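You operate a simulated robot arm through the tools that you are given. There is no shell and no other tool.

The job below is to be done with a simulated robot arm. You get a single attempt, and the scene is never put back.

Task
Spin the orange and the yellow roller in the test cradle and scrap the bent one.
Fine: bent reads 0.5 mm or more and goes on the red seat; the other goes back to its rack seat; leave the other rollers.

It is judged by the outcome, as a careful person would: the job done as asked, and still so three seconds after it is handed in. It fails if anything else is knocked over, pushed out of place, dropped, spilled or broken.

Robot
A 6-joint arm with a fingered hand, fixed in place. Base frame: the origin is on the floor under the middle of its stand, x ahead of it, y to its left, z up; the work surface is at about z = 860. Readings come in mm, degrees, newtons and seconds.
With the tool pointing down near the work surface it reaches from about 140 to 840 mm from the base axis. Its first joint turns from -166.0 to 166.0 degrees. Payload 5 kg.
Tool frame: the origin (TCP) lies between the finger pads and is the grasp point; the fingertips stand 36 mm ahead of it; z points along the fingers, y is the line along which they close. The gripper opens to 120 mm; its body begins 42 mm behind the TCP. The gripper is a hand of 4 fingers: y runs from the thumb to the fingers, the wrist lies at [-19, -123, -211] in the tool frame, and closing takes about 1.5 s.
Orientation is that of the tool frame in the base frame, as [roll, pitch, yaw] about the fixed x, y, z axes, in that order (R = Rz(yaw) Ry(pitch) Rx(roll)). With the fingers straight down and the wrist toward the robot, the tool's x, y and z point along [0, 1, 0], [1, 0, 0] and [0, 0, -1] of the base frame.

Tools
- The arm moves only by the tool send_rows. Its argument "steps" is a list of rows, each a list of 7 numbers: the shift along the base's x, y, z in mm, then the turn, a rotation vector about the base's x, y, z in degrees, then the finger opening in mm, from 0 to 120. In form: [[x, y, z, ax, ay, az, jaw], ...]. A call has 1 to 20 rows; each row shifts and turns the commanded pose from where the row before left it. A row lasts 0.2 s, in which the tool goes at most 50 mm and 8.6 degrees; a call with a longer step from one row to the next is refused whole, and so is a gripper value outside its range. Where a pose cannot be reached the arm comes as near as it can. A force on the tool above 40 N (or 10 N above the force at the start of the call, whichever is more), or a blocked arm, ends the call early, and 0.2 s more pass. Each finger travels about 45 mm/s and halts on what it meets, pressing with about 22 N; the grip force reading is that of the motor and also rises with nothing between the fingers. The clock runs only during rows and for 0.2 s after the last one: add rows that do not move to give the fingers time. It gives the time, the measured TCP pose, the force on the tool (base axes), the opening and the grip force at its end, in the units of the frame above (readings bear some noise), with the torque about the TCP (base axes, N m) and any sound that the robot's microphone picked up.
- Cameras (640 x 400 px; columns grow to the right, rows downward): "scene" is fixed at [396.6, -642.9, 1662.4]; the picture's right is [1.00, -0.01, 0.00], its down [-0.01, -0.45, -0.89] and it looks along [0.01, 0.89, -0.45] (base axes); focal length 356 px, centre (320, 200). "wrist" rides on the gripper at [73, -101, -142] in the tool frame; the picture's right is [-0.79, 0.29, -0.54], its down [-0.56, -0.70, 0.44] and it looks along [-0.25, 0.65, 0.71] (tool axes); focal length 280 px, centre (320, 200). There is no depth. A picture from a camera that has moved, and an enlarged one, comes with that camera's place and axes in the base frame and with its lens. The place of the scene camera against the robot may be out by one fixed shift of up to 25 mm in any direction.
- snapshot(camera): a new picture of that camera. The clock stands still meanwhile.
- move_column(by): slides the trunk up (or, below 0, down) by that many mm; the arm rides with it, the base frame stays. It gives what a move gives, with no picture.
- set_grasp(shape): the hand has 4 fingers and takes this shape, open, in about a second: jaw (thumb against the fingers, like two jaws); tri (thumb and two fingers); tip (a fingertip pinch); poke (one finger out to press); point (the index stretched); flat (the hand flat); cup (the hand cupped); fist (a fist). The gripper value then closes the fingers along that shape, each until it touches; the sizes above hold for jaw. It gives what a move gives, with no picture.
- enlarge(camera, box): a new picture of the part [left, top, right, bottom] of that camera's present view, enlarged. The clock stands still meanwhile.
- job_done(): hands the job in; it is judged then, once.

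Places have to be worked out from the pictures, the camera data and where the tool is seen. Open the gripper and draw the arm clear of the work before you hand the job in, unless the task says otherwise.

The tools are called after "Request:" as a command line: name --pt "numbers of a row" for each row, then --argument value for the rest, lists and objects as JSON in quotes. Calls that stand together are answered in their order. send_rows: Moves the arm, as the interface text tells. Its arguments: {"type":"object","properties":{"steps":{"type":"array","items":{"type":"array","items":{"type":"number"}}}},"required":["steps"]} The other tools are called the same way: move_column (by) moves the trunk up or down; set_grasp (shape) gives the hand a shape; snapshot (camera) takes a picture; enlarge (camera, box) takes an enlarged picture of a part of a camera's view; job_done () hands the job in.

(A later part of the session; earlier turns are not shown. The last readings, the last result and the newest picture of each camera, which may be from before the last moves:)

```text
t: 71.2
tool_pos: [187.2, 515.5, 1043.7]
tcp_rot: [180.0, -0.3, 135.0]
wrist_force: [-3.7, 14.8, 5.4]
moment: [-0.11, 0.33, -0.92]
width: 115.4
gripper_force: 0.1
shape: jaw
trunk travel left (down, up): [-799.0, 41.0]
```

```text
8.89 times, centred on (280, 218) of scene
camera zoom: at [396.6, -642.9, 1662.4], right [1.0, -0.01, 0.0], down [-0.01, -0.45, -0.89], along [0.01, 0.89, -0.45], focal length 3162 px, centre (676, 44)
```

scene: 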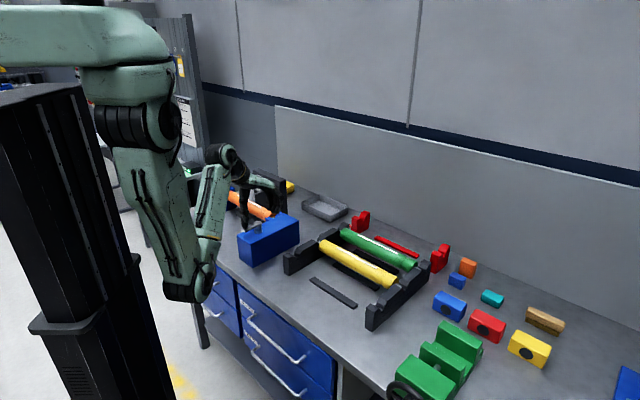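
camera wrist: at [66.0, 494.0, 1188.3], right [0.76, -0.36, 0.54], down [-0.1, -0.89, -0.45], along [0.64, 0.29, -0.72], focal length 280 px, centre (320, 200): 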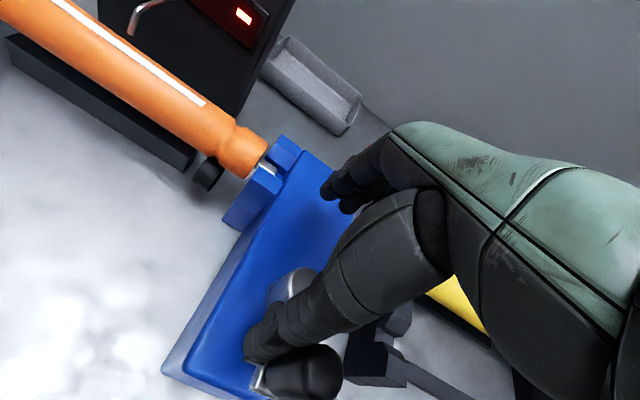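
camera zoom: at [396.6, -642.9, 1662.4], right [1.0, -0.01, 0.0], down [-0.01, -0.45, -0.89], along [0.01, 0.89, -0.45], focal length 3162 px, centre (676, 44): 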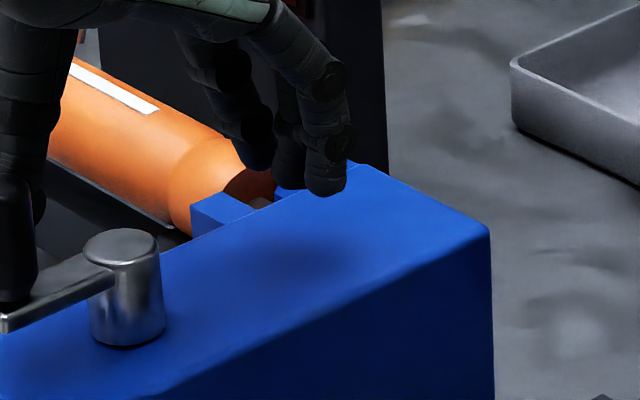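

The knob has not moved yet. I centre the contact better (5 mm inward) and push further along the tangent, watching force.

Request:
send_rows --pt "-3 -4 0 0 0 0 119" --pt "1 -4 0 0 0 0 119" --pt "3 -3 0 0 0 0 119" --pt "3 -3 0 0 0 0 119" --pt "3 -3 0 0 0 0 119" --pt "3 -3 0 0 0 0 119"

Request:
snapshot --camera "wrist"

Request:
enlarge --camera "scene" --box '[235, 170, 295, 240]'

```text
t: 72.6
tool_pos: [199.7, 497.8, 1044.1]
tcp_rot: [179.8, -0.4, 135.0]
wrist_force: [2.6, 32.1, 5.7]
moment: [-0.01, 0.45, -1.67]
width: 115.5
gripper_force: 0.1
shape: jaw
trunk travel left (down, up): [-799.0, 41.0]
```

```text
taken
camera wrist: at [77.2, 477.2, 1187.4], right [0.76, -0.36, 0.54], down [-0.1, -0.89, -0.45], along [0.64, 0.29, -0.72], focal length 280 px, centre (320, 200)
```

wrist: 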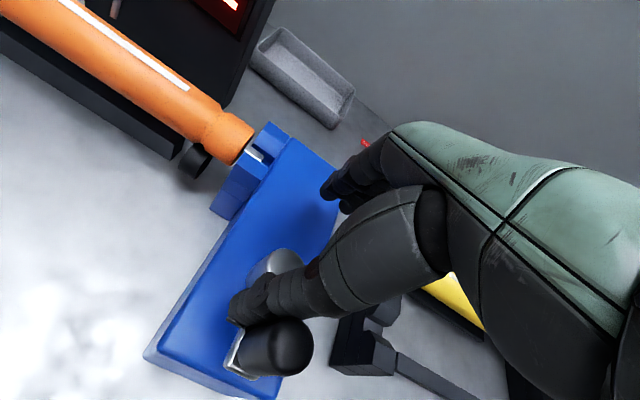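

```text
5.71 times, centred on (265, 205) of scene
camera zoom: at [396.6, -642.9, 1662.4], right [1.0, -0.01, 0.0], down [-0.01, -0.45, -0.89], along [0.01, 0.89, -0.45], focal length 2033 px, centre (634, 171)
```

zoom: 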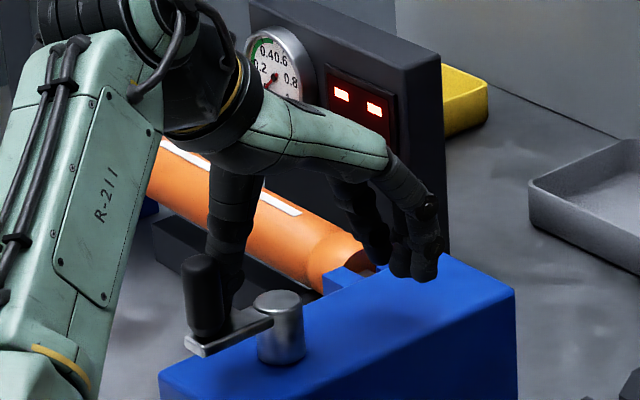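

The crank does not yield even to ~30 N in this direction, so it may only turn the other way. I back off, rise, and reposition the thumb on the other (right) side of the knob.

Request:
send_rows --pt "-8 8 0 0 0 0 119" --pt "-10 10 0 0 0 0 119" --pt "-6 6 5 0 0 0 119" --pt "0 0 25 0 0 0 119" --pt "0 0 30 0 0 0 119" --pt "0 0 15 0 0 0 119" --pt "20 -20 0 0 0 0 119" --pt "25 -25 0 0 0 0 119" --pt "12 -12 0 0 0 0 119" --pt "0 0 0 0 0 0 119"

Request:
snapshot --camera "wrist"

Request:
enlarge --camera "wrist" --box '[120, 90, 320, 290]'

Request:
enlarge --camera "scene" --box '[215, 160, 315, 245]'

```text
t: 74.8
tool_pos: [232.8, 459.6, 1118.9]
tcp_rot: [179.9, -0.4, 135.0]
wrist_force: [0.0, 0.1, 0.4]
moment: [-0.04, 0.01, 0.0]
width: 118.9
gripper_force: 0.1
shape: jaw
trunk travel left (down, up): [-799.0, 41.0]
```

```text
taken
camera wrist: at [110.2, 438.6, 1263.5], right [0.76, -0.36, 0.54], down [-0.1, -0.89, -0.45], along [0.64, 0.29, -0.72], focal length 280 px, centre (320, 200)
```

wrist: 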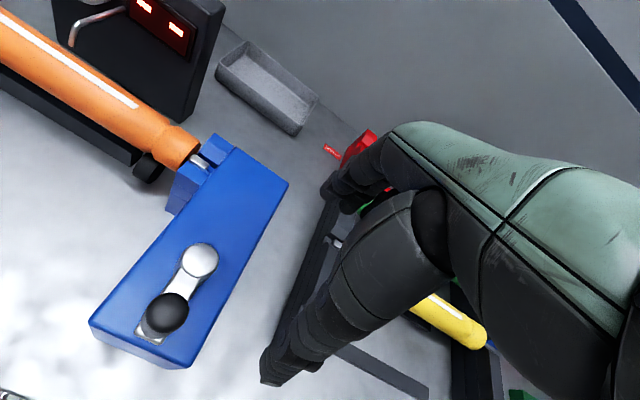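

```text
2.00 times, centred on (220, 190) of wrist
camera zoom: at [110.2, 438.6, 1263.5], right [0.76, -0.36, 0.54], down [-0.1, -0.89, -0.45], along [0.64, 0.29, -0.72], focal length 561 px, centre (520, 220)
```

zoom: 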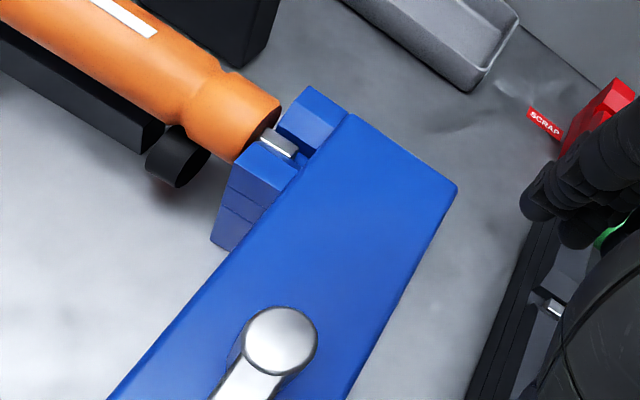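

```text
4.71 times, centred on (265, 202) of scene
camera zoom: at [396.6, -642.9, 1662.4], right [1.0, -0.01, 0.0], down [-0.01, -0.45, -0.89], along [0.01, 0.89, -0.45], focal length 1674 px, centre (579, 188)
```

zoom: 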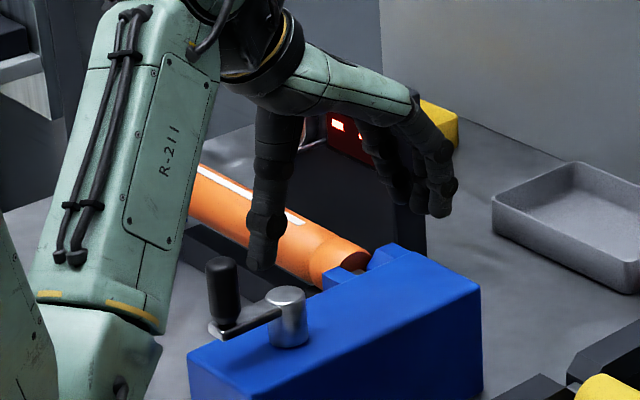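

I descend with the thumb to the right of the knob and push it gently the other way (toward -s).

Request:
send_rows --pt "0 0 -25 0 0 0 119" --pt "0 0 -25 0 0 0 119" --pt "0 0 -25 0 0 0 119" --pt "-8 8 0 0 0 0 119" --pt "-8 8 0 0 0 0 119" --pt "-6 6 0 0 0 0 119" --pt "0 0 0 0 0 0 119"

Request:
send_rows --pt "-4 4 0 0 0 0 119" --pt "-4 4 0 0 0 0 119" --pt "-4 4 0 0 0 0 119" --pt "0 0 0 0 0 0 119"

Request:
snapshot --camera "wrist"

Request:
enlarge --camera "scene" --box '[215, 160, 315, 245]'

```text
t: 76.4
tool_pos: [209.4, 479.9, 1043.6]
tcp_rot: [-180.0, -0.4, 135.0]
wrist_force: [-0.5, -0.7, 0.0]
moment: [-0.02, 0.0, 0.0]
width: 119.2
gripper_force: 0.1
shape: jaw
trunk travel left (down, up): [-799.0, 41.0]
```

```text
t: 77.4
tool_pos: [198.8, 493.9, 1044.2]
tcp_rot: [-180.0, -0.4, 135.0]
wrist_force: [1.4, -0.5, 0.1]
moment: [-0.01, 0.01, 0.05]
width: 119.0
gripper_force: 0.2
shape: jaw
trunk travel left (down, up): [-799.0, 41.0]
```

```text
taken
camera wrist: at [75.9, 472.9, 1188.4], right [0.76, -0.36, 0.54], down [-0.1, -0.89, -0.45], along [0.64, 0.29, -0.72], focal length 280 px, centre (320, 200)
```

wrist: 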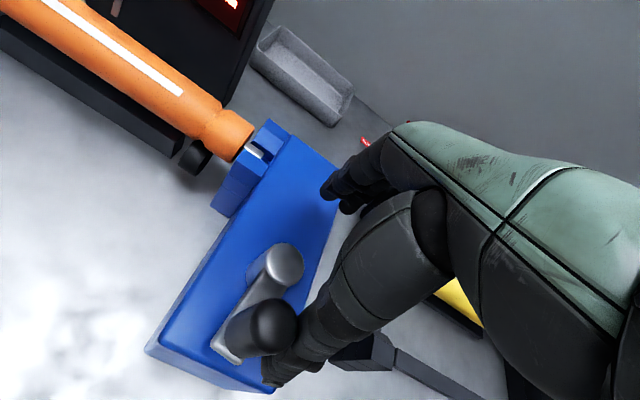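

```text
4.71 times, centred on (265, 202) of scene
camera zoom: at [396.6, -642.9, 1662.4], right [1.0, -0.01, 0.0], down [-0.01, -0.45, -0.89], along [0.01, 0.89, -0.45], focal length 1674 px, centre (579, 188)
```

zoom: 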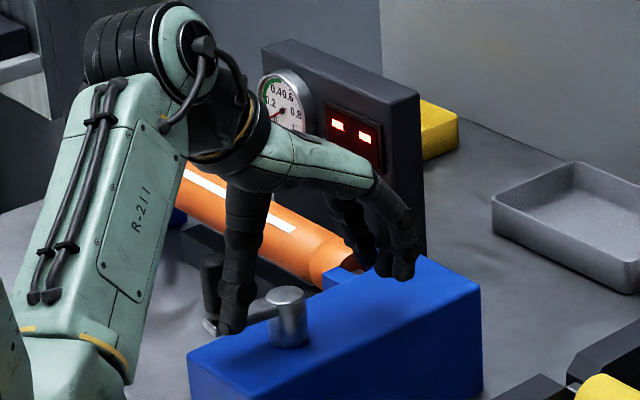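

The knob appears to start moving this way with hardly any force. I push on along the circle.

Request:
send_rows --pt "-4 4.5 0 0 0 0 119" --pt "-4 5 0 0 0 0 119" --pt "-3.5 5.5 0 0 0 0 119" --pt "0 0 0 0 0 0 119"

Request:
snapshot --camera "wrist"

Request:
enlarge --camera "scene" --box '[215, 160, 315, 245]'

```text
t: 78.4
tool_pos: [186.2, 507.6, 1045.1]
tcp_rot: [-179.9, -0.4, 135.0]
wrist_force: [0.4, -0.3, 0.2]
moment: [0.02, 0.01, 0.06]
width: 119.1
gripper_force: 0.0
shape: jaw
trunk travel left (down, up): [-799.0, 41.0]
```

```text
taken
camera wrist: at [64.0, 487.7, 1188.5], right [0.76, -0.36, 0.54], down [-0.1, -0.89, -0.45], along [0.64, 0.29, -0.72], focal length 280 px, centre (320, 200)
```

wrist: 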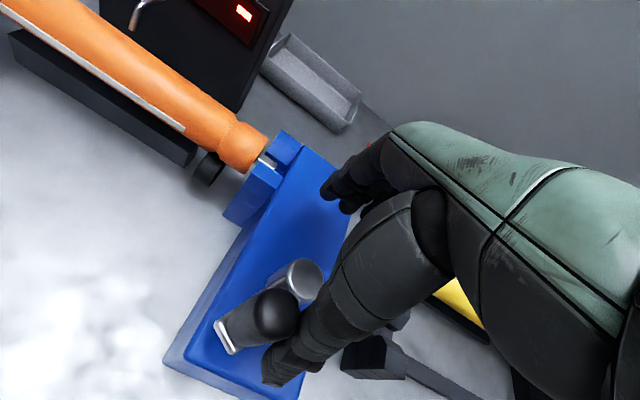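

```text
4.71 times, centred on (265, 202) of scene
camera zoom: at [396.6, -642.9, 1662.4], right [1.0, -0.01, 0.0], down [-0.01, -0.45, -0.89], along [0.01, 0.89, -0.45], focal length 1674 px, centre (579, 188)
```

zoom: 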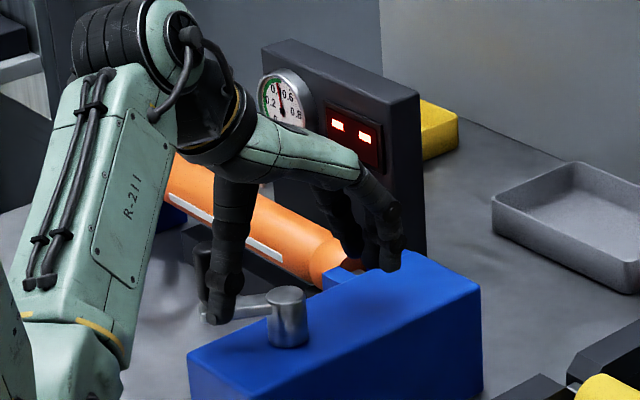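

It works: the crank turns easily in this direction, the roller's stripe has rotated and the dial needle has moved. I continue pushing the knob around the circle with the thumb, first to about 120°.

Request:
send_rows --pt "-14.85 11.17 0 0 0 0 119" --pt "-4.81 15.41 0 0 0 0 119" --pt "-0.71 16.12 0 0 0 0 119" --pt "3.54 15.7 0 0 0 0 119" --pt "7.5 14.28 0 0 0 0 119" --pt "10.89 11.88 0 0 0 0 119"

Request:
snapshot --camera "wrist"

Request:
enlarge --camera "scene" --box '[215, 160, 315, 245]'

```text
t: 79.8
tool_pos: [187.6, 593.3, 1043.3]
tcp_rot: [179.9, -0.4, 135.0]
wrist_force: [-0.7, 1.6, 1.0]
moment: [-0.08, 0.02, -0.04]
width: 119.3
gripper_force: 0.1
shape: jaw
trunk travel left (down, up): [-799.0, 41.0]
```

```text
taken
camera wrist: at [65.7, 573.5, 1188.2], right [0.77, -0.36, 0.54], down [-0.1, -0.89, -0.45], along [0.64, 0.29, -0.72], focal length 280 px, centre (320, 200)
```

wrist: 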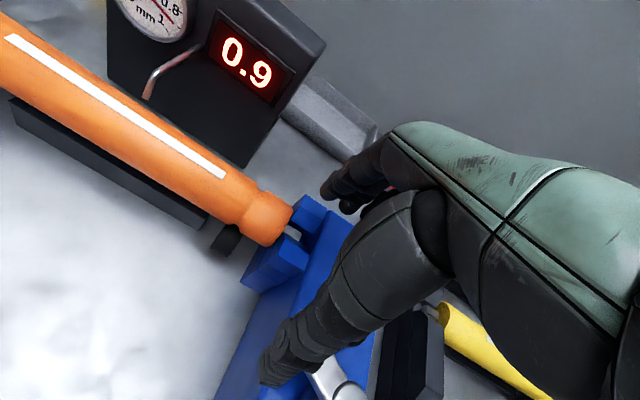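

```text
4.71 times, centred on (265, 202) of scene
camera zoom: at [396.6, -642.9, 1662.4], right [1.0, -0.01, 0.0], down [-0.01, -0.45, -0.89], along [0.01, 0.89, -0.45], focal length 1674 px, centre (579, 188)
```

zoom: 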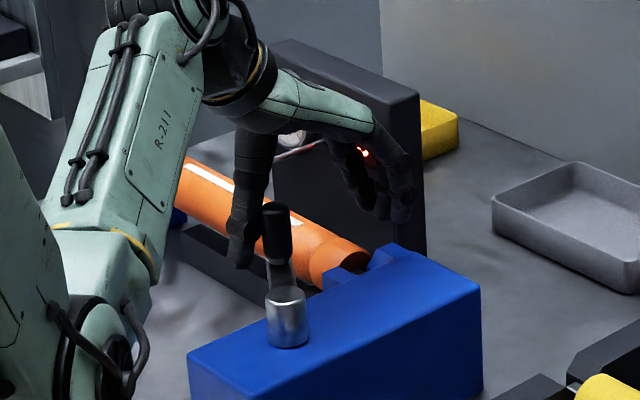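

The readout now shows 0.9 and the roller has made a full turn. I zoom in to confirm both dial and digits.

Request:
enlarge --camera "wrist" --box '[100, 0, 320, 140]'

Request:
enlarge --camera "wrist" --box '[200, 170, 400, 400]'

```text
2.86 times, centred on (210, 70) of wrist
camera zoom: at [65.7, 573.5, 1188.2], right [0.77, -0.36, 0.54], down [-0.1, -0.89, -0.45], along [0.64, 0.29, -0.72], focal length 801 px, centre (634, 571)
```

zoom: 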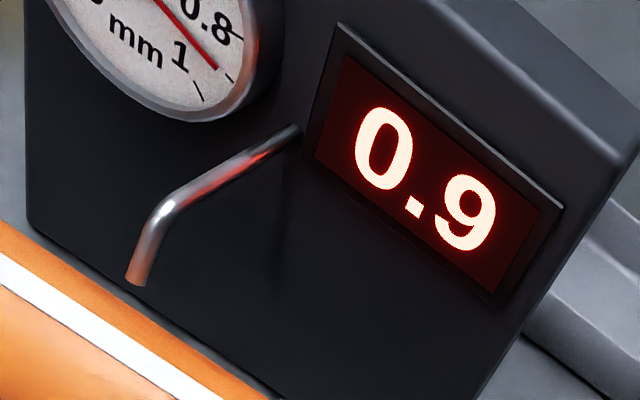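

```text
1.74 times, centred on (300, 285) of wrist
camera zoom: at [65.7, 573.5, 1188.2], right [0.77, -0.36, 0.54], down [-0.1, -0.89, -0.45], along [0.64, 0.29, -0.72], focal length 488 px, centre (355, 52)
```

zoom: 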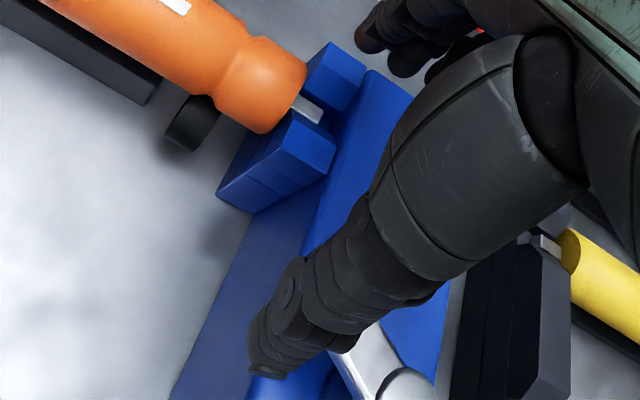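

Orange reads 0.9 mm on both dial and display, so it is bent. Before moving it I raise the hand and scout the red seat, to measure it and test the reach there.

Request:
send_rows --pt "0 0 20 0 0 0 119" --pt "0 0 35 0 0 0 119" --pt "0 0 45 0 0 0 119" --pt "20 -10 20 0 0 0 119" --pt "35 -15 0 0 0 0 119" --pt "40 -20 0 0 0 0 119" --pt "40 -20 0 0 0 0 119" --pt "40 -20 0 0 0 0 119" --pt "40 -20 0 0 0 0 119" --pt "40 -20 0 0 0 0 119" --pt "40 -20 0 0 0 0 119" --pt "30 -10 0 0 0 0 119" --pt "0 0 0 0 0 0 119"

Request:
snapshot --camera "wrist"

Request:
snapshot --camera "scene"

```text
t: 82.6
tool_pos: [512.8, 437.5, 1165.7]
tcp_rot: [-179.9, -0.4, 135.0]
wrist_force: [0.1, -0.8, -0.5]
moment: [-0.01, 0.02, 0.05]
width: 119.3
gripper_force: 0.0
shape: jaw
trunk travel left (down, up): [-799.0, 41.0]
```

```text
taken
camera wrist: at [390.0, 417.1, 1308.8], right [0.76, -0.36, 0.54], down [-0.1, -0.89, -0.45], along [0.64, 0.29, -0.72], focal length 280 px, centre (320, 200)
```

wrist: 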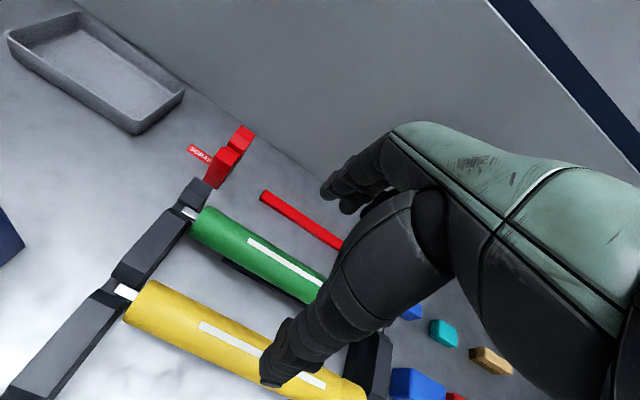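

```text
taken
```

scene: 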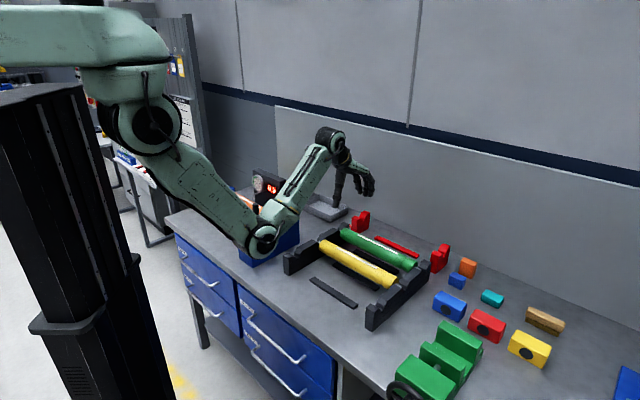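

Request:
enlarge --camera "wrist" --box '[170, 110, 290, 210]'

Request:
enlarge --camera "wrist" --box '[170, 170, 350, 310]'

Request:
enlarge --camera "scene" --box '[340, 200, 460, 290]'

```text
4.00 times, centred on (230, 160) of wrist
camera zoom: at [390.0, 417.1, 1308.8], right [0.76, -0.36, 0.54], down [-0.1, -0.89, -0.45], along [0.64, 0.29, -0.72], focal length 1122 px, centre (680, 360)
```

zoom: 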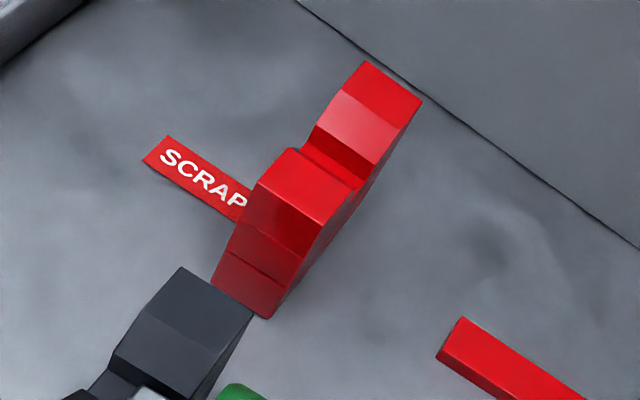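

```text
2.86 times, centred on (260, 240) of wrist
camera zoom: at [390.0, 417.1, 1308.8], right [0.76, -0.36, 0.54], down [-0.1, -0.89, -0.45], along [0.64, 0.29, -0.72], focal length 801 px, centre (491, 86)
```

zoom: 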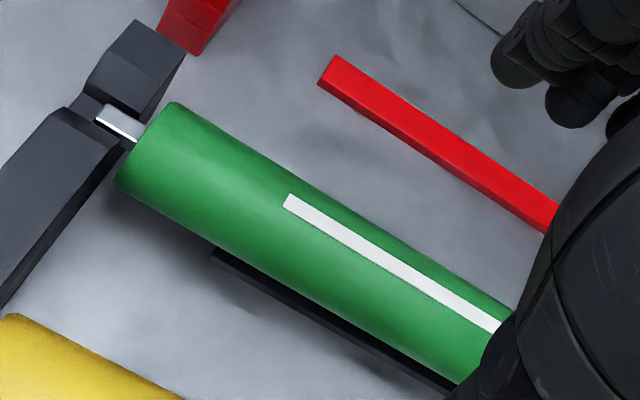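

```text
4.44 times, centred on (400, 245) of scene
camera zoom: at [396.6, -642.9, 1662.4], right [1.0, -0.01, 0.0], down [-0.01, -0.45, -0.89], along [0.01, 0.89, -0.45], focal length 1581 px, centre (-36, 0)
```

zoom: 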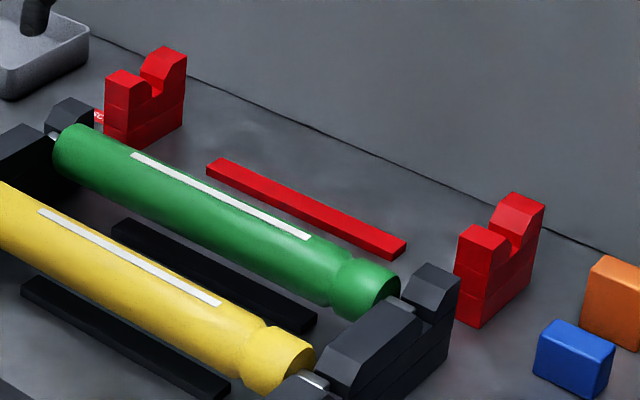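

The red seat measures: V's at s≈-64 and ≈305, slot centre r≈900.5, tops z≈937 (same height as the rack), so the roller axis will be at r≈900, z≈919. I test the reach there with the empty hand.

Request:
send_rows --pt "31.8 17.2 -10 0 0 0 119" --pt "31.8 17.2 -15 0 0 0 119" --pt "31.8 17.2 -20 0 0 0 119" --pt "31.8 17.2 -20 0 0 0 119" --pt "31.8 17.2 -20 0 0 0 119" --pt "31.8 17.2 -20 0 0 0 119" --pt "0 0 0 0 0 0 119"

Request:
snapshot --camera "scene"

Request:
snapshot --camera "wrist"

```text
t: 84.2
tool_pos: [706.3, 542.9, 1062.3]
tcp_rot: [179.7, -0.4, 135.0]
wrist_force: [0.9, 0.7, 2.1]
moment: [-0.08, 0.05, 0.0]
width: 119.1
gripper_force: 0.0
shape: jaw
trunk travel left (down, up): [-799.0, 41.0]
```

```text
taken
```

scene: 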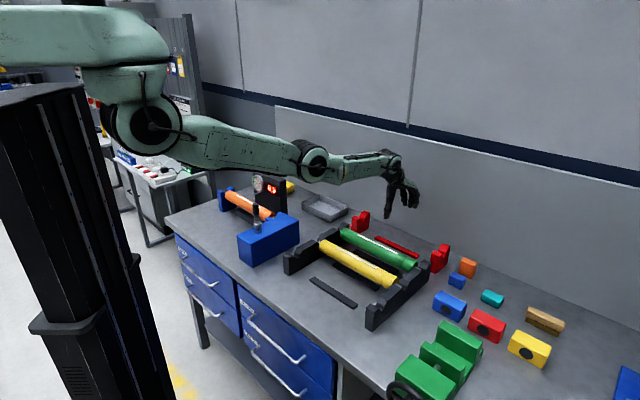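

```text
taken
camera wrist: at [583.6, 521.5, 1205.8], right [0.76, -0.36, 0.54], down [-0.1, -0.89, -0.45], along [0.64, 0.29, -0.71], focal length 280 px, centre (320, 200)
```

wrist: 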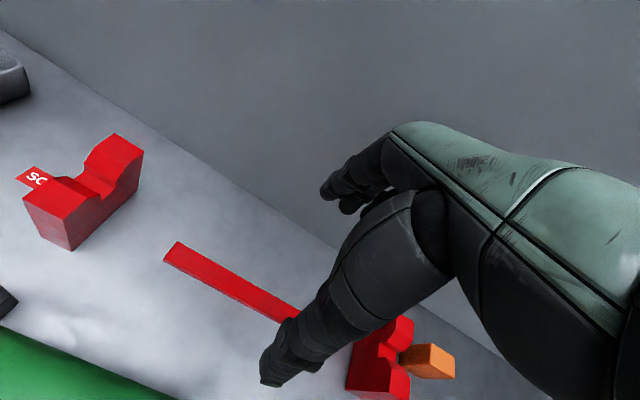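

Reach is fine at this height with the tool straight down (arm nearly straight); lowering the trunk can do the final descent. I test the last 20 mm outward.

Request:
send_rows --pt "6 6 0 0 0 0 119" --pt "6 6 0 0 0 0 119" --pt "3 3 0 0 0 0 119" --pt "0 0 0 0 0 0 119"

Request:
snapshot --camera "wrist"

Request:
enlarge --camera "wrist" --box '[0, 120, 180, 260]'

Request:
enlarge --camera "wrist" --box '[260, 280, 460, 400]'

```text
t: 85.2
tool_pos: [706.5, 544.8, 1062.4]
tcp_rot: [-180.0, -0.4, 134.9]
wrist_force: [-1.1, -0.2, 0.5]
moment: [0.0, 0.03, -0.03]
width: 119.0
gripper_force: 0.1
shape: jaw
out of reach, approached as far as the arm can: row 1, 2, 3
trunk travel left (down, up): [-799.0, 41.0]
```

```text
taken
camera wrist: at [584.8, 523.5, 1206.7], right [0.76, -0.36, 0.54], down [-0.1, -0.89, -0.45], along [0.64, 0.29, -0.72], focal length 280 px, centre (320, 200)
```

wrist: 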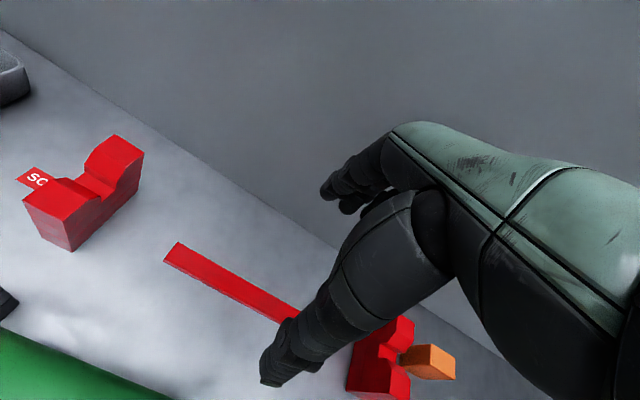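

```text
2.86 times, centred on (90, 190) of wrist
camera zoom: at [584.8, 523.5, 1206.7], right [0.76, -0.36, 0.54], down [-0.1, -0.89, -0.45], along [0.64, 0.29, -0.72], focal length 801 px, centre (977, 229)
```

zoom: 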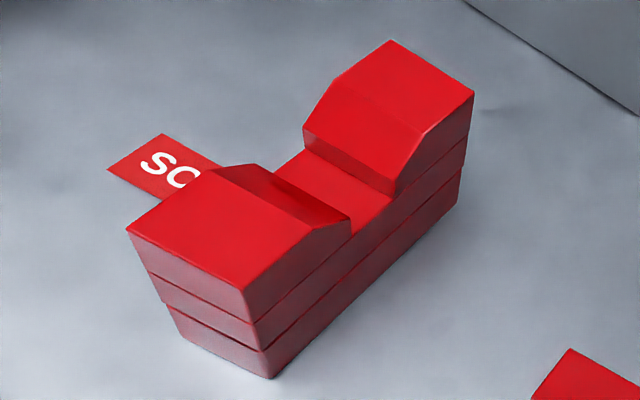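

```text
3.20 times, centred on (360, 340) of wrist
camera zoom: at [584.8, 523.5, 1206.7], right [0.76, -0.36, 0.54], down [-0.1, -0.89, -0.45], along [0.64, 0.29, -0.72], focal length 897 px, centre (192, -248)
```

zoom: 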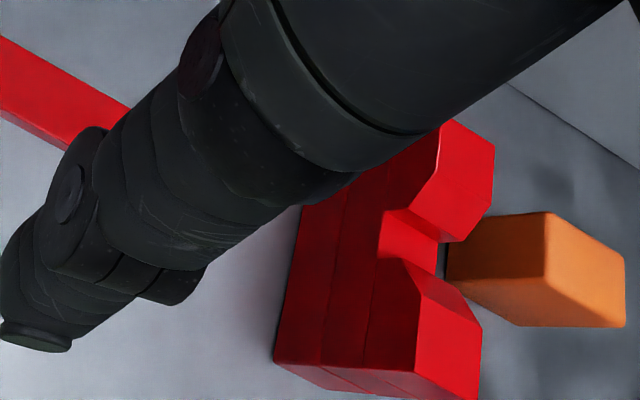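

That is the arm's limit at this trunk height (r≈885); lowering the trunk will give the rest when the time comes. Also an orange block stands near the right red V, to be avoided. Now I return to the cradle to fetch the orange roller.

Request:
send_rows --pt "-20 -20 20 0 0 0 100" --pt "-20 -20 20 0 0 0 84" --pt "-20 -20 20 0 0 0 84" --pt "-37.7 18.4 3.1 0 0 0 84" --pt "-37.7 18.4 3.1 0 0 0 84" --pt "-37.7 18.4 3.1 0 0 0 84" --pt "-37.7 18.4 3.1 0 0 0 84" --pt "-37.7 18.4 3.1 0 0 0 84" --pt "-37.7 18.4 3.1 0 0 0 84" --pt "-37.7 18.4 3.1 0 0 0 84" --pt "-37.7 18.4 3.1 0 0 0 84" --pt "-37.7 18.4 3.1 0 0 0 84" --pt "-37.7 18.4 3.1 0 0 0 84" --pt "-37.7 18.4 3.1 0 0 0 84" --pt "-37.7 18.4 3.1 0 0 0 84" --pt "-37.7 18.4 0 0 0 0 84" --pt "-37.7 18.4 0 0 0 0 84" --pt "0 0 0 0 0 0 84"

Request:
snapshot --camera "wrist"

Request:
enlarge --camera "scene" --box '[200, 150, 320, 250]'

```text
t: 89.0
tool_pos: [117.8, 740.9, 1159.9]
tcp_rot: [-179.9, -0.5, 135.0]
wrist_force: [0.0, -0.2, -1.2]
moment: [0.02, -0.01, 0.01]
width: 84.1
gripper_force: 0.2
shape: jaw
trunk travel left (down, up): [-799.0, 41.0]
```

```text
taken
camera wrist: at [-3.2, 720.5, 1303.7], right [0.76, -0.36, 0.54], down [-0.1, -0.89, -0.45], along [0.64, 0.29, -0.72], focal length 280 px, centre (320, 200)
```

wrist: 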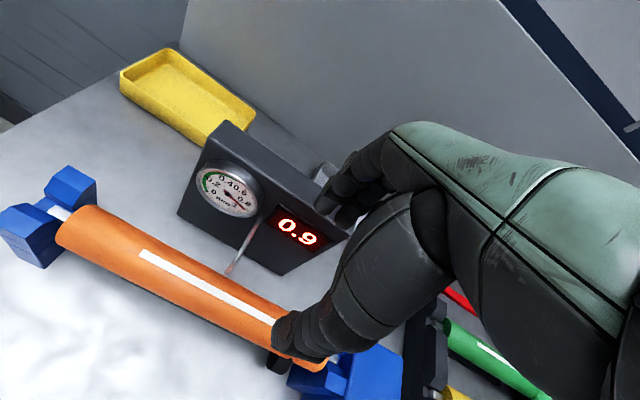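

```text
4.00 times, centred on (260, 200) of scene
camera zoom: at [396.6, -642.9, 1662.4], right [1.0, -0.01, 0.0], down [-0.01, -0.45, -0.89], along [0.01, 0.89, -0.45], focal length 1423 px, centre (560, 200)
```

zoom: 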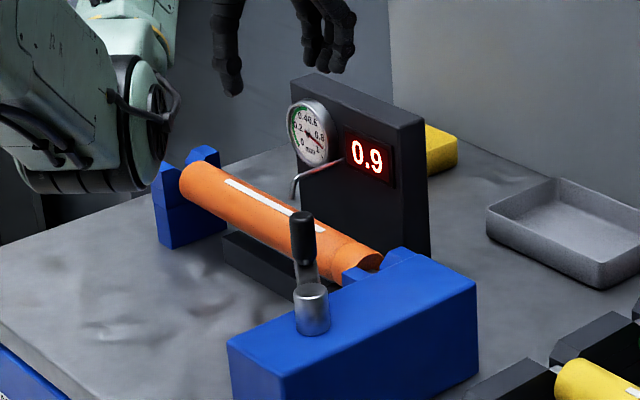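

The orange roller is still well seated with 0.9 displayed. I descend to the same grip point as before (s≈-440, just right of the probe), deeper this time so the palm limits any droop.

Request:
send_rows --pt "1.3 1.3 -30 0 0 0 84" --pt "0 0 -30 0 0 0 84" --pt "0 0 -30 0 0 0 84" --pt "0 0 -30 0 0 0 84" --pt "0 0 -30 0 0 0 84" --pt "0 0 -25 0 0 0 84" --pt "0 0 -20 0 0 0 84" --pt "0 0 -15 0 0 0 84" --pt "0 0 -12 0 0 0 84" --pt "0 0 0 0 0 0 84"

Request:
snapshot --camera "wrist"

Request:
enlarge --camera "wrist" --box '[280, 90, 440, 210]'

```text
t: 91.2
tool_pos: [120.4, 743.2, 938.1]
tcp_rot: [-180.0, -0.4, 135.0]
wrist_force: [0.6, 0.4, 0.7]
moment: [0.03, -0.01, -0.02]
width: 84.4
gripper_force: 0.1
shape: jaw
trunk travel left (down, up): [-799.0, 41.0]
```

```text
taken
camera wrist: at [-2.2, 723.2, 1082.1], right [0.76, -0.36, 0.54], down [-0.1, -0.89, -0.45], along [0.64, 0.29, -0.72], focal length 280 px, centre (320, 200)
```

wrist: 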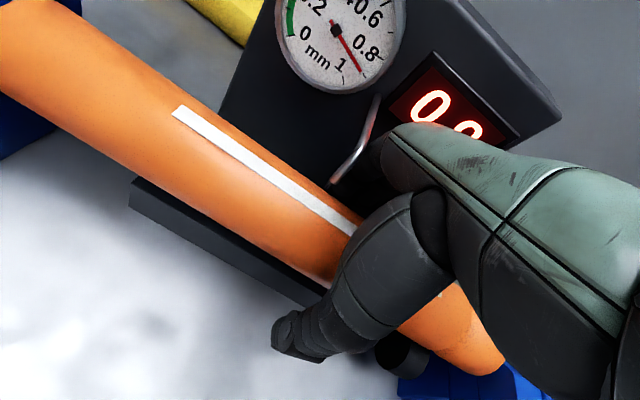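

```text
3.33 times, centred on (360, 150) of wrist
camera zoom: at [-2.2, 723.2, 1082.1], right [0.76, -0.36, 0.54], down [-0.1, -0.89, -0.45], along [0.64, 0.29, -0.72], focal length 935 px, centre (187, 367)
```

zoom: 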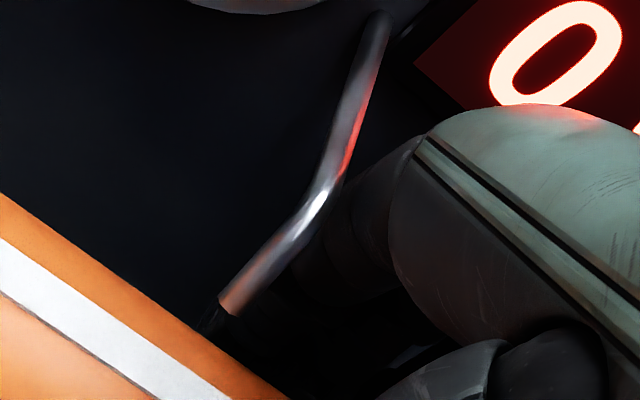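

No contact so far. I close on the roller and wait for full grip force.

Request:
send_rows --pt "0 0 0 0 0 0 65" --pt "0 0 0 0 0 0 45" --pt "0 0 0 0 0 0 20" --pt "0 0 0 0 0 0 0" --pt "0 0 0 0 0 0 0" --pt "0 0 0 0 0 0 0" --pt "0 0 0 0 0 0 0" --pt "0 0 0 0 0 0 0"

Request:
send_rows --pt "0 0 3 0 0 0 0" --pt "0 0 4 0 0 0 0" --pt "0 0 5 0 0 0 0" --pt "0 0 6 0 0 0 0" --pt "0 0 6 0 0 0 0" --pt "0 0 6 0 0 0 0" --pt "0 0 0 0 0 0 0"

Request:
snapshot --camera "wrist"

Request:
enlarge --camera "scene" --box '[220, 160, 320, 240]'

```text
t: 93.0
tool_pos: [119.5, 742.4, 936.7]
tcp_rot: [-179.9, -0.4, 135.1]
wrist_force: [0.0, 0.7, 0.5]
moment: [0.03, -0.01, 0.03]
width: 24.6
gripper_force: 22.1
shape: jaw
trunk travel left (down, up): [-799.0, 41.0]
```

```text
t: 94.6
tool_pos: [120.4, 744.4, 966.6]
tcp_rot: [180.0, -0.4, 135.0]
wrist_force: [0.6, -0.3, -5.4]
moment: [-0.12, -0.09, 0.05]
width: 24.5
gripper_force: 21.6
shape: jaw
trunk travel left (down, up): [-799.0, 41.0]
```

```text
taken
camera wrist: at [-2.0, 723.7, 1111.6], right [0.76, -0.36, 0.54], down [-0.1, -0.89, -0.45], along [0.64, 0.29, -0.72], focal length 280 px, centre (320, 200)
```

wrist: 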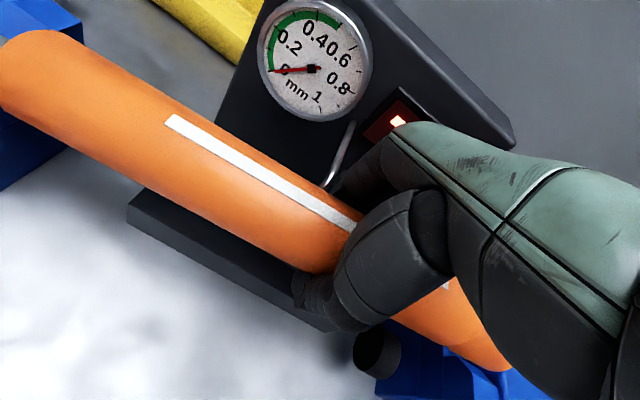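

```text
5.00 times, centred on (270, 200) of scene
camera zoom: at [396.6, -642.9, 1662.4], right [1.0, -0.01, 0.0], down [-0.01, -0.45, -0.89], along [0.01, 0.89, -0.45], focal length 1779 px, centre (570, 200)
```

zoom: 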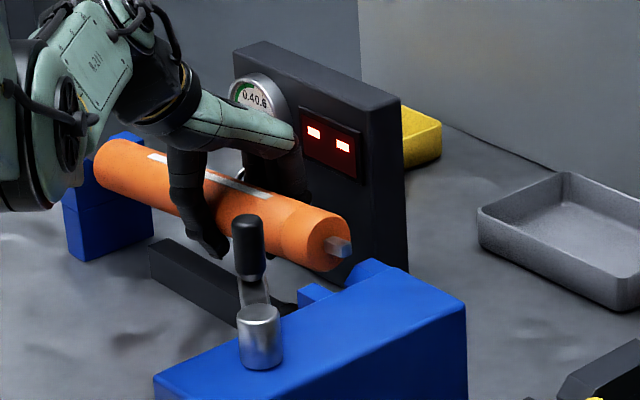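

The readout reset when the roller left the seat, good. I continue lifting slowly and check the droop.

Request:
send_rows --pt "0 0 8 0 0 0 0" --pt "0 0 10 0 0 0 0" --pt "0 0 12 0 0 0 0" --pt "0 0 14 0 0 0 0" --pt "0 0 16 0 0 0 0" --pt "0 0 16 0.7 0.7 0 0" --pt "0 0 16 1.4 1.4 0 0" --pt "0 0 16 1.4 1.4 0 0" --pt "0 0 14 1.4 1.4 0 0" --pt "0 0 10 1.4 1.4 0 0" --pt "0 0 5 0.7 0.7 0 0" --pt "0 0 0 0 0 0 0"

Request:
snapshot --camera "wrist"

Request:
enlarge --camera "scene" --box '[220, 130, 320, 210]'

```text
t: 97.2
tool_pos: [120.9, 743.9, 1104.4]
tcp_rot: [-179.9, -10.3, 135.0]
wrist_force: [0.6, -0.1, -5.3]
moment: [-0.08, -0.1, 0.03]
width: 24.5
gripper_force: 22.4
shape: jaw
trunk travel left (down, up): [-799.0, 41.0]
```

```text
taken
camera wrist: at [16.3, 705.4, 1258.5], right [0.82, -0.41, 0.39], down [-0.16, -0.83, -0.53], along [0.55, 0.38, -0.75], focal length 280 px, centre (320, 200)
```

wrist: 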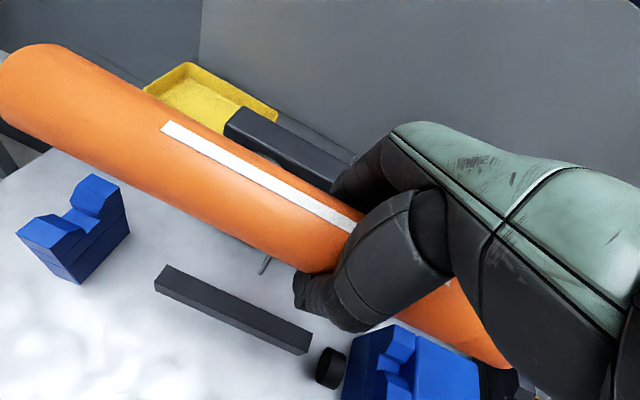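

```text
5.00 times, centred on (270, 170) of scene
camera zoom: at [396.6, -642.9, 1662.4], right [1.0, -0.01, 0.0], down [-0.01, -0.45, -0.89], along [0.01, 0.89, -0.45], focal length 1779 px, centre (570, 350)
```

zoom: 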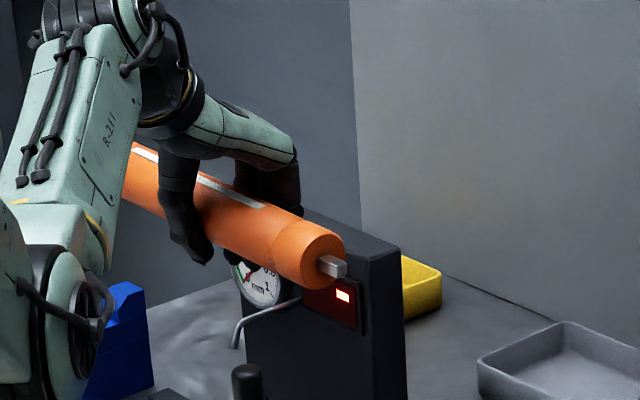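

The roller hangs level (hand rolled 10°) and holds. I carry it over to its own rack seat first, to regrip it at its balance point before the far reach to the red seat.

Request:
send_rows --pt "0 0 15 0 0 0 0" --pt "6 -8 15 0 0 0 0" --pt "12 -16.5 0 0 0 0 0" --pt "17 -23.4 0 0 0 0 0" --pt "18 -24.7 0 0 0 0 0" --pt "18 -24.7 0 0 0 0 0" --pt "18 -24.7 0 0 0 0 0" --pt "18 -24.7 0 0 0 0 0" --pt "18 -24.7 0 0 0 0 0" --pt "18 -24.7 0 0 0 0 0" --pt "18 -24.7 0 0 0 0 0" --pt "18 -24.7 0 0 0 0 0" --pt "18 -24.7 0 0 0 0 0" --pt "18 -24.7 0 0 0 0 0" --pt "18 -24.7 0 0 0 0 0" --pt "18 -24.7 0 0 0 0 0" --pt "18 -24.7 0 0 0 0 0" --pt "18 -24.7 0 0 0 0 0" --pt "18 -24.7 0 0 0 0 0" --pt "18 -24.7 0 0 0 0 0"

Request:
send_rows --pt "15 -20 0 0 0 0 0" --pt "9 -13 0 0 0 0 0" --pt "4 -6 0 0 0 0 0" --pt "0 0 0 0 0 0 0"

Request:
snapshot --camera "wrist"

Request:
enlarge --camera "scene" --box '[270, 160, 400, 260]'

```text
t: 101.4
tool_pos: [445.7, 299.6, 1134.4]
tcp_rot: [-180.0, -10.5, 134.9]
wrist_force: [-0.3, 0.4, -5.7]
moment: [-0.12, -0.06, -0.05]
width: 23.8
gripper_force: 22.3
shape: jaw
trunk travel left (down, up): [-799.0, 41.0]
```

```text
t: 102.4
tool_pos: [471.9, 260.4, 1134.9]
tcp_rot: [179.9, -10.4, 135.0]
wrist_force: [0.5, -0.1, -5.9]
moment: [-0.06, -0.1, -0.02]
width: 23.7
gripper_force: 21.9
shape: jaw
trunk travel left (down, up): [-799.0, 41.0]
```

```text
taken
camera wrist: at [367.6, 221.9, 1288.8], right [0.82, -0.41, 0.39], down [-0.16, -0.83, -0.54], along [0.55, 0.38, -0.75], focal length 280 px, centre (320, 200)
```

wrist: 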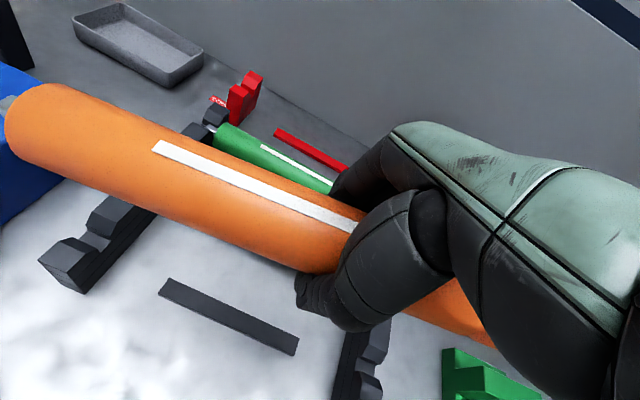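

```text
4.00 times, centred on (335, 210) of scene
camera zoom: at [396.6, -642.9, 1662.4], right [1.0, -0.01, 0.0], down [-0.01, -0.45, -0.89], along [0.01, 0.89, -0.45], focal length 1423 px, centre (260, 160)
```

zoom: 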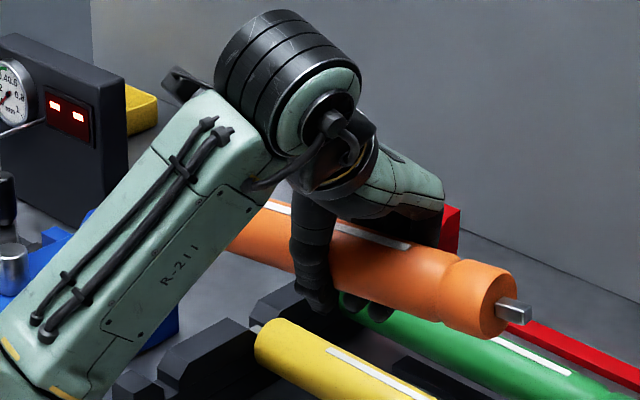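

The droop crept to ~9° again, so I use the same method: left journal first. I lower over the rack, keeping clear, to check alignment with the left slot.

Request:
send_rows --pt "0.7 -0.7 -15 0 0 0 0" --pt "0 0 -22 0 0 0 0" --pt "0 0 -25 0 0 0 0" --pt "0 0 -25 0 0 0 0" --pt "0 0 -22 0 0 0 0" --pt "0 0 -18 0 0 0 0" --pt "0 0 -15 0 0 0 0" --pt "0 0 -10 0 0 0 0" --pt "0 0 0 0 0 0 0"

Request:
snapshot --camera "wrist"

Request:
enlarge --camera "wrist" --box '[0, 40, 200, 220]'

Request:
enlarge --camera "scene" --box '[280, 220, 410, 320]'

```text
t: 104.4
tool_pos: [472.5, 260.0, 983.2]
tcp_rot: [180.0, -10.3, 135.0]
wrist_force: [-0.8, 0.1, -5.7]
moment: [-0.06, -0.13, 0.0]
width: 23.7
gripper_force: 22.1
shape: jaw
trunk travel left (down, up): [-799.0, 41.0]
```

```text
taken
camera wrist: at [368.1, 221.0, 1136.9], right [0.82, -0.41, 0.39], down [-0.16, -0.83, -0.54], along [0.55, 0.38, -0.75], focal length 280 px, centre (320, 200)
```

wrist: 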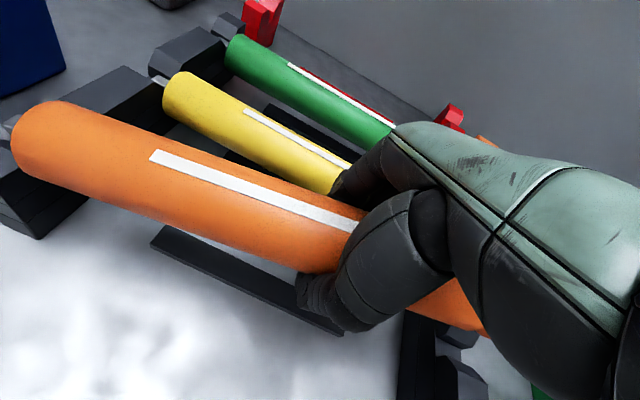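

```text
2.22 times, centred on (100, 130) of wrist
camera zoom: at [368.1, 221.0, 1136.9], right [0.82, -0.41, 0.39], down [-0.16, -0.83, -0.54], along [0.55, 0.38, -0.75], focal length 623 px, centre (809, 356)
```

zoom: 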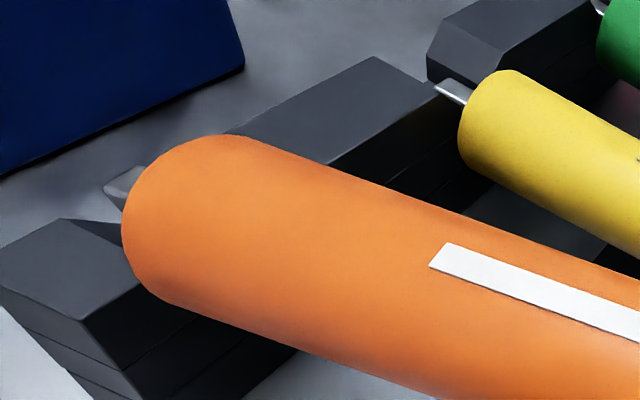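

```text
4.00 times, centred on (345, 270) of scene
camera zoom: at [396.6, -642.9, 1662.4], right [1.0, -0.01, 0.0], down [-0.01, -0.45, -0.89], along [0.01, 0.89, -0.45], focal length 1423 px, centre (220, -80)
```

zoom: 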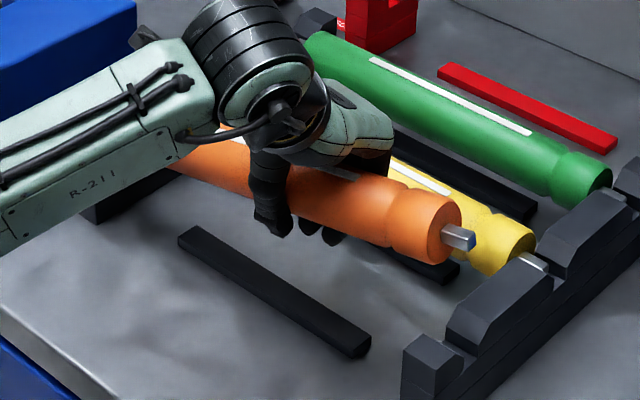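

Using both views the roller is yawed about 2.5° in the hand (left end ~8 mm too near). I correct that yaw, shift 3 mm right and lower so the left journal enters its slot.

Request:
send_rows --pt "1 -1 0 0 0 -1.2 0" --pt "1.1 -1.1 0 0 0 -1.3 0" --pt "0 0 -5 0 0 0 0" --pt "0 0 -5 0 0 0 0" --pt "0 0 -5 0 0 0 0" --pt "0 0 0 0 0 0 0"

Request:
snapshot --camera "wrist"

Request:
enlarge --camera "wrist" --box '[0, 40, 200, 220]'

Request:
enlarge --camera "scene" --box '[280, 220, 410, 320]'

```text
t: 105.8
tool_pos: [474.8, 257.3, 967.4]
tcp_rot: [-179.9, -10.3, 132.5]
wrist_force: [-0.4, -1.3, -6.3]
moment: [-0.09, -0.11, 0.03]
width: 23.8
gripper_force: 21.3
shape: jaw
trunk travel left (down, up): [-799.0, 41.0]
```

```text
taken
camera wrist: at [368.6, 224.2, 1122.1], right [0.8, -0.45, 0.39], down [-0.2, -0.82, -0.54], along [0.56, 0.35, -0.75], focal length 280 px, centre (320, 200)
```

wrist: 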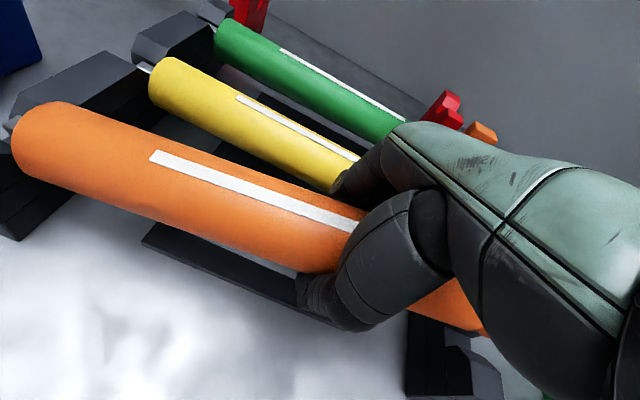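

```text
2.22 times, centred on (100, 130) of wrist
camera zoom: at [368.6, 224.2, 1122.1], right [0.8, -0.45, 0.39], down [-0.2, -0.82, -0.54], along [0.56, 0.35, -0.75], focal length 623 px, centre (809, 356)
```

zoom: 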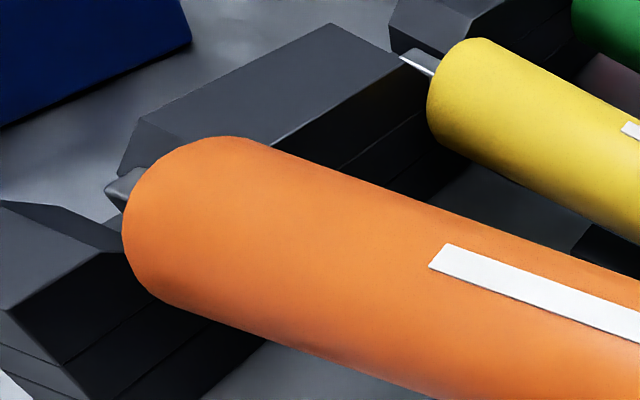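

```text
4.00 times, centred on (345, 270) of scene
camera zoom: at [396.6, -642.9, 1662.4], right [1.0, -0.01, 0.0], down [-0.01, -0.45, -0.89], along [0.01, 0.89, -0.45], focal length 1423 px, centre (220, -80)
```

zoom: 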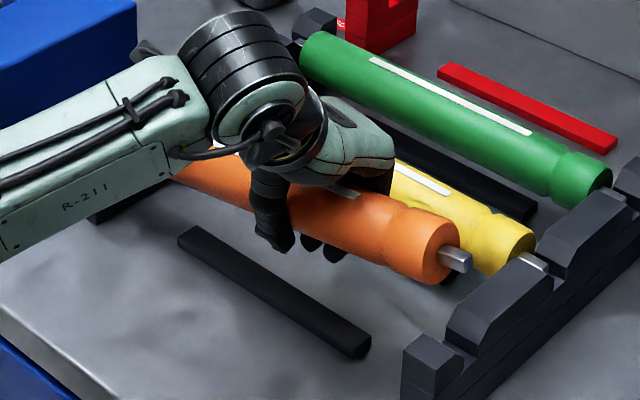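

Request:
send_rows --pt "0 0 -4 0 0 0 0" --pt "0 0 -4 0 0 0 0" --pt "0 0 -4 0 0 0 0" --pt "0 0 -4 0 0 0 0" --pt "0 0 0 0 0 0 0"

Request:
enlarge --camera "wrist" --box '[0, 40, 200, 220]'

Request:
enlarge --camera "scene" --box '[280, 220, 410, 320]'

```text
t: 107.0
tool_pos: [474.9, 257.7, 952.4]
tcp_rot: [-179.9, -10.3, 132.5]
wrist_force: [0.3, 0.4, -6.4]
moment: [-0.09, -0.11, -0.05]
width: 23.6
gripper_force: 22.0
shape: jaw
trunk travel left (down, up): [-799.0, 41.0]
```

```text
2.22 times, centred on (100, 130) of wrist
camera zoom: at [368.6, 223.9, 1105.7], right [0.8, -0.45, 0.39], down [-0.2, -0.82, -0.54], along [0.56, 0.35, -0.75], focal length 623 px, centre (809, 356)
```

zoom: 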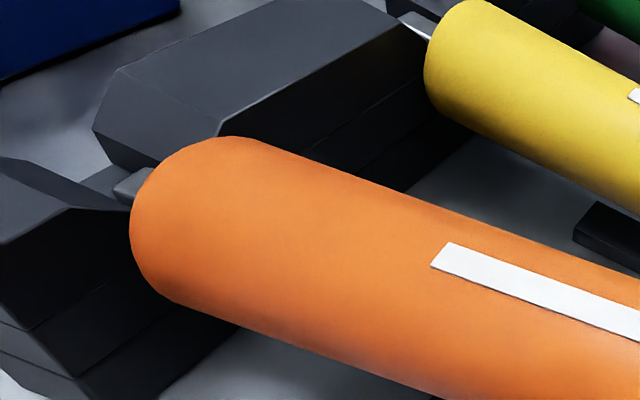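

```text
4.00 times, centred on (345, 270) of scene
camera zoom: at [396.6, -642.9, 1662.4], right [1.0, -0.01, 0.0], down [-0.01, -0.45, -0.89], along [0.01, 0.89, -0.45], focal length 1423 px, centre (220, -80)
```

zoom: 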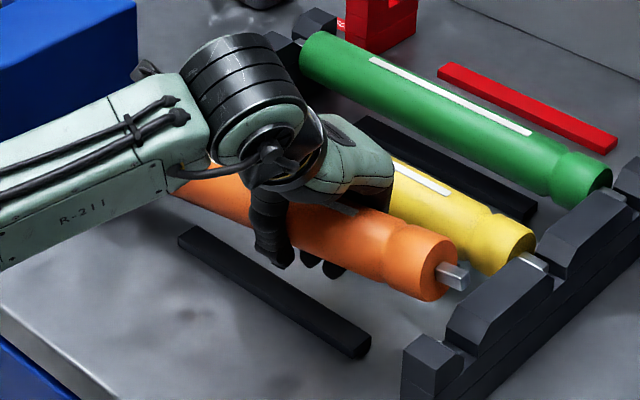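

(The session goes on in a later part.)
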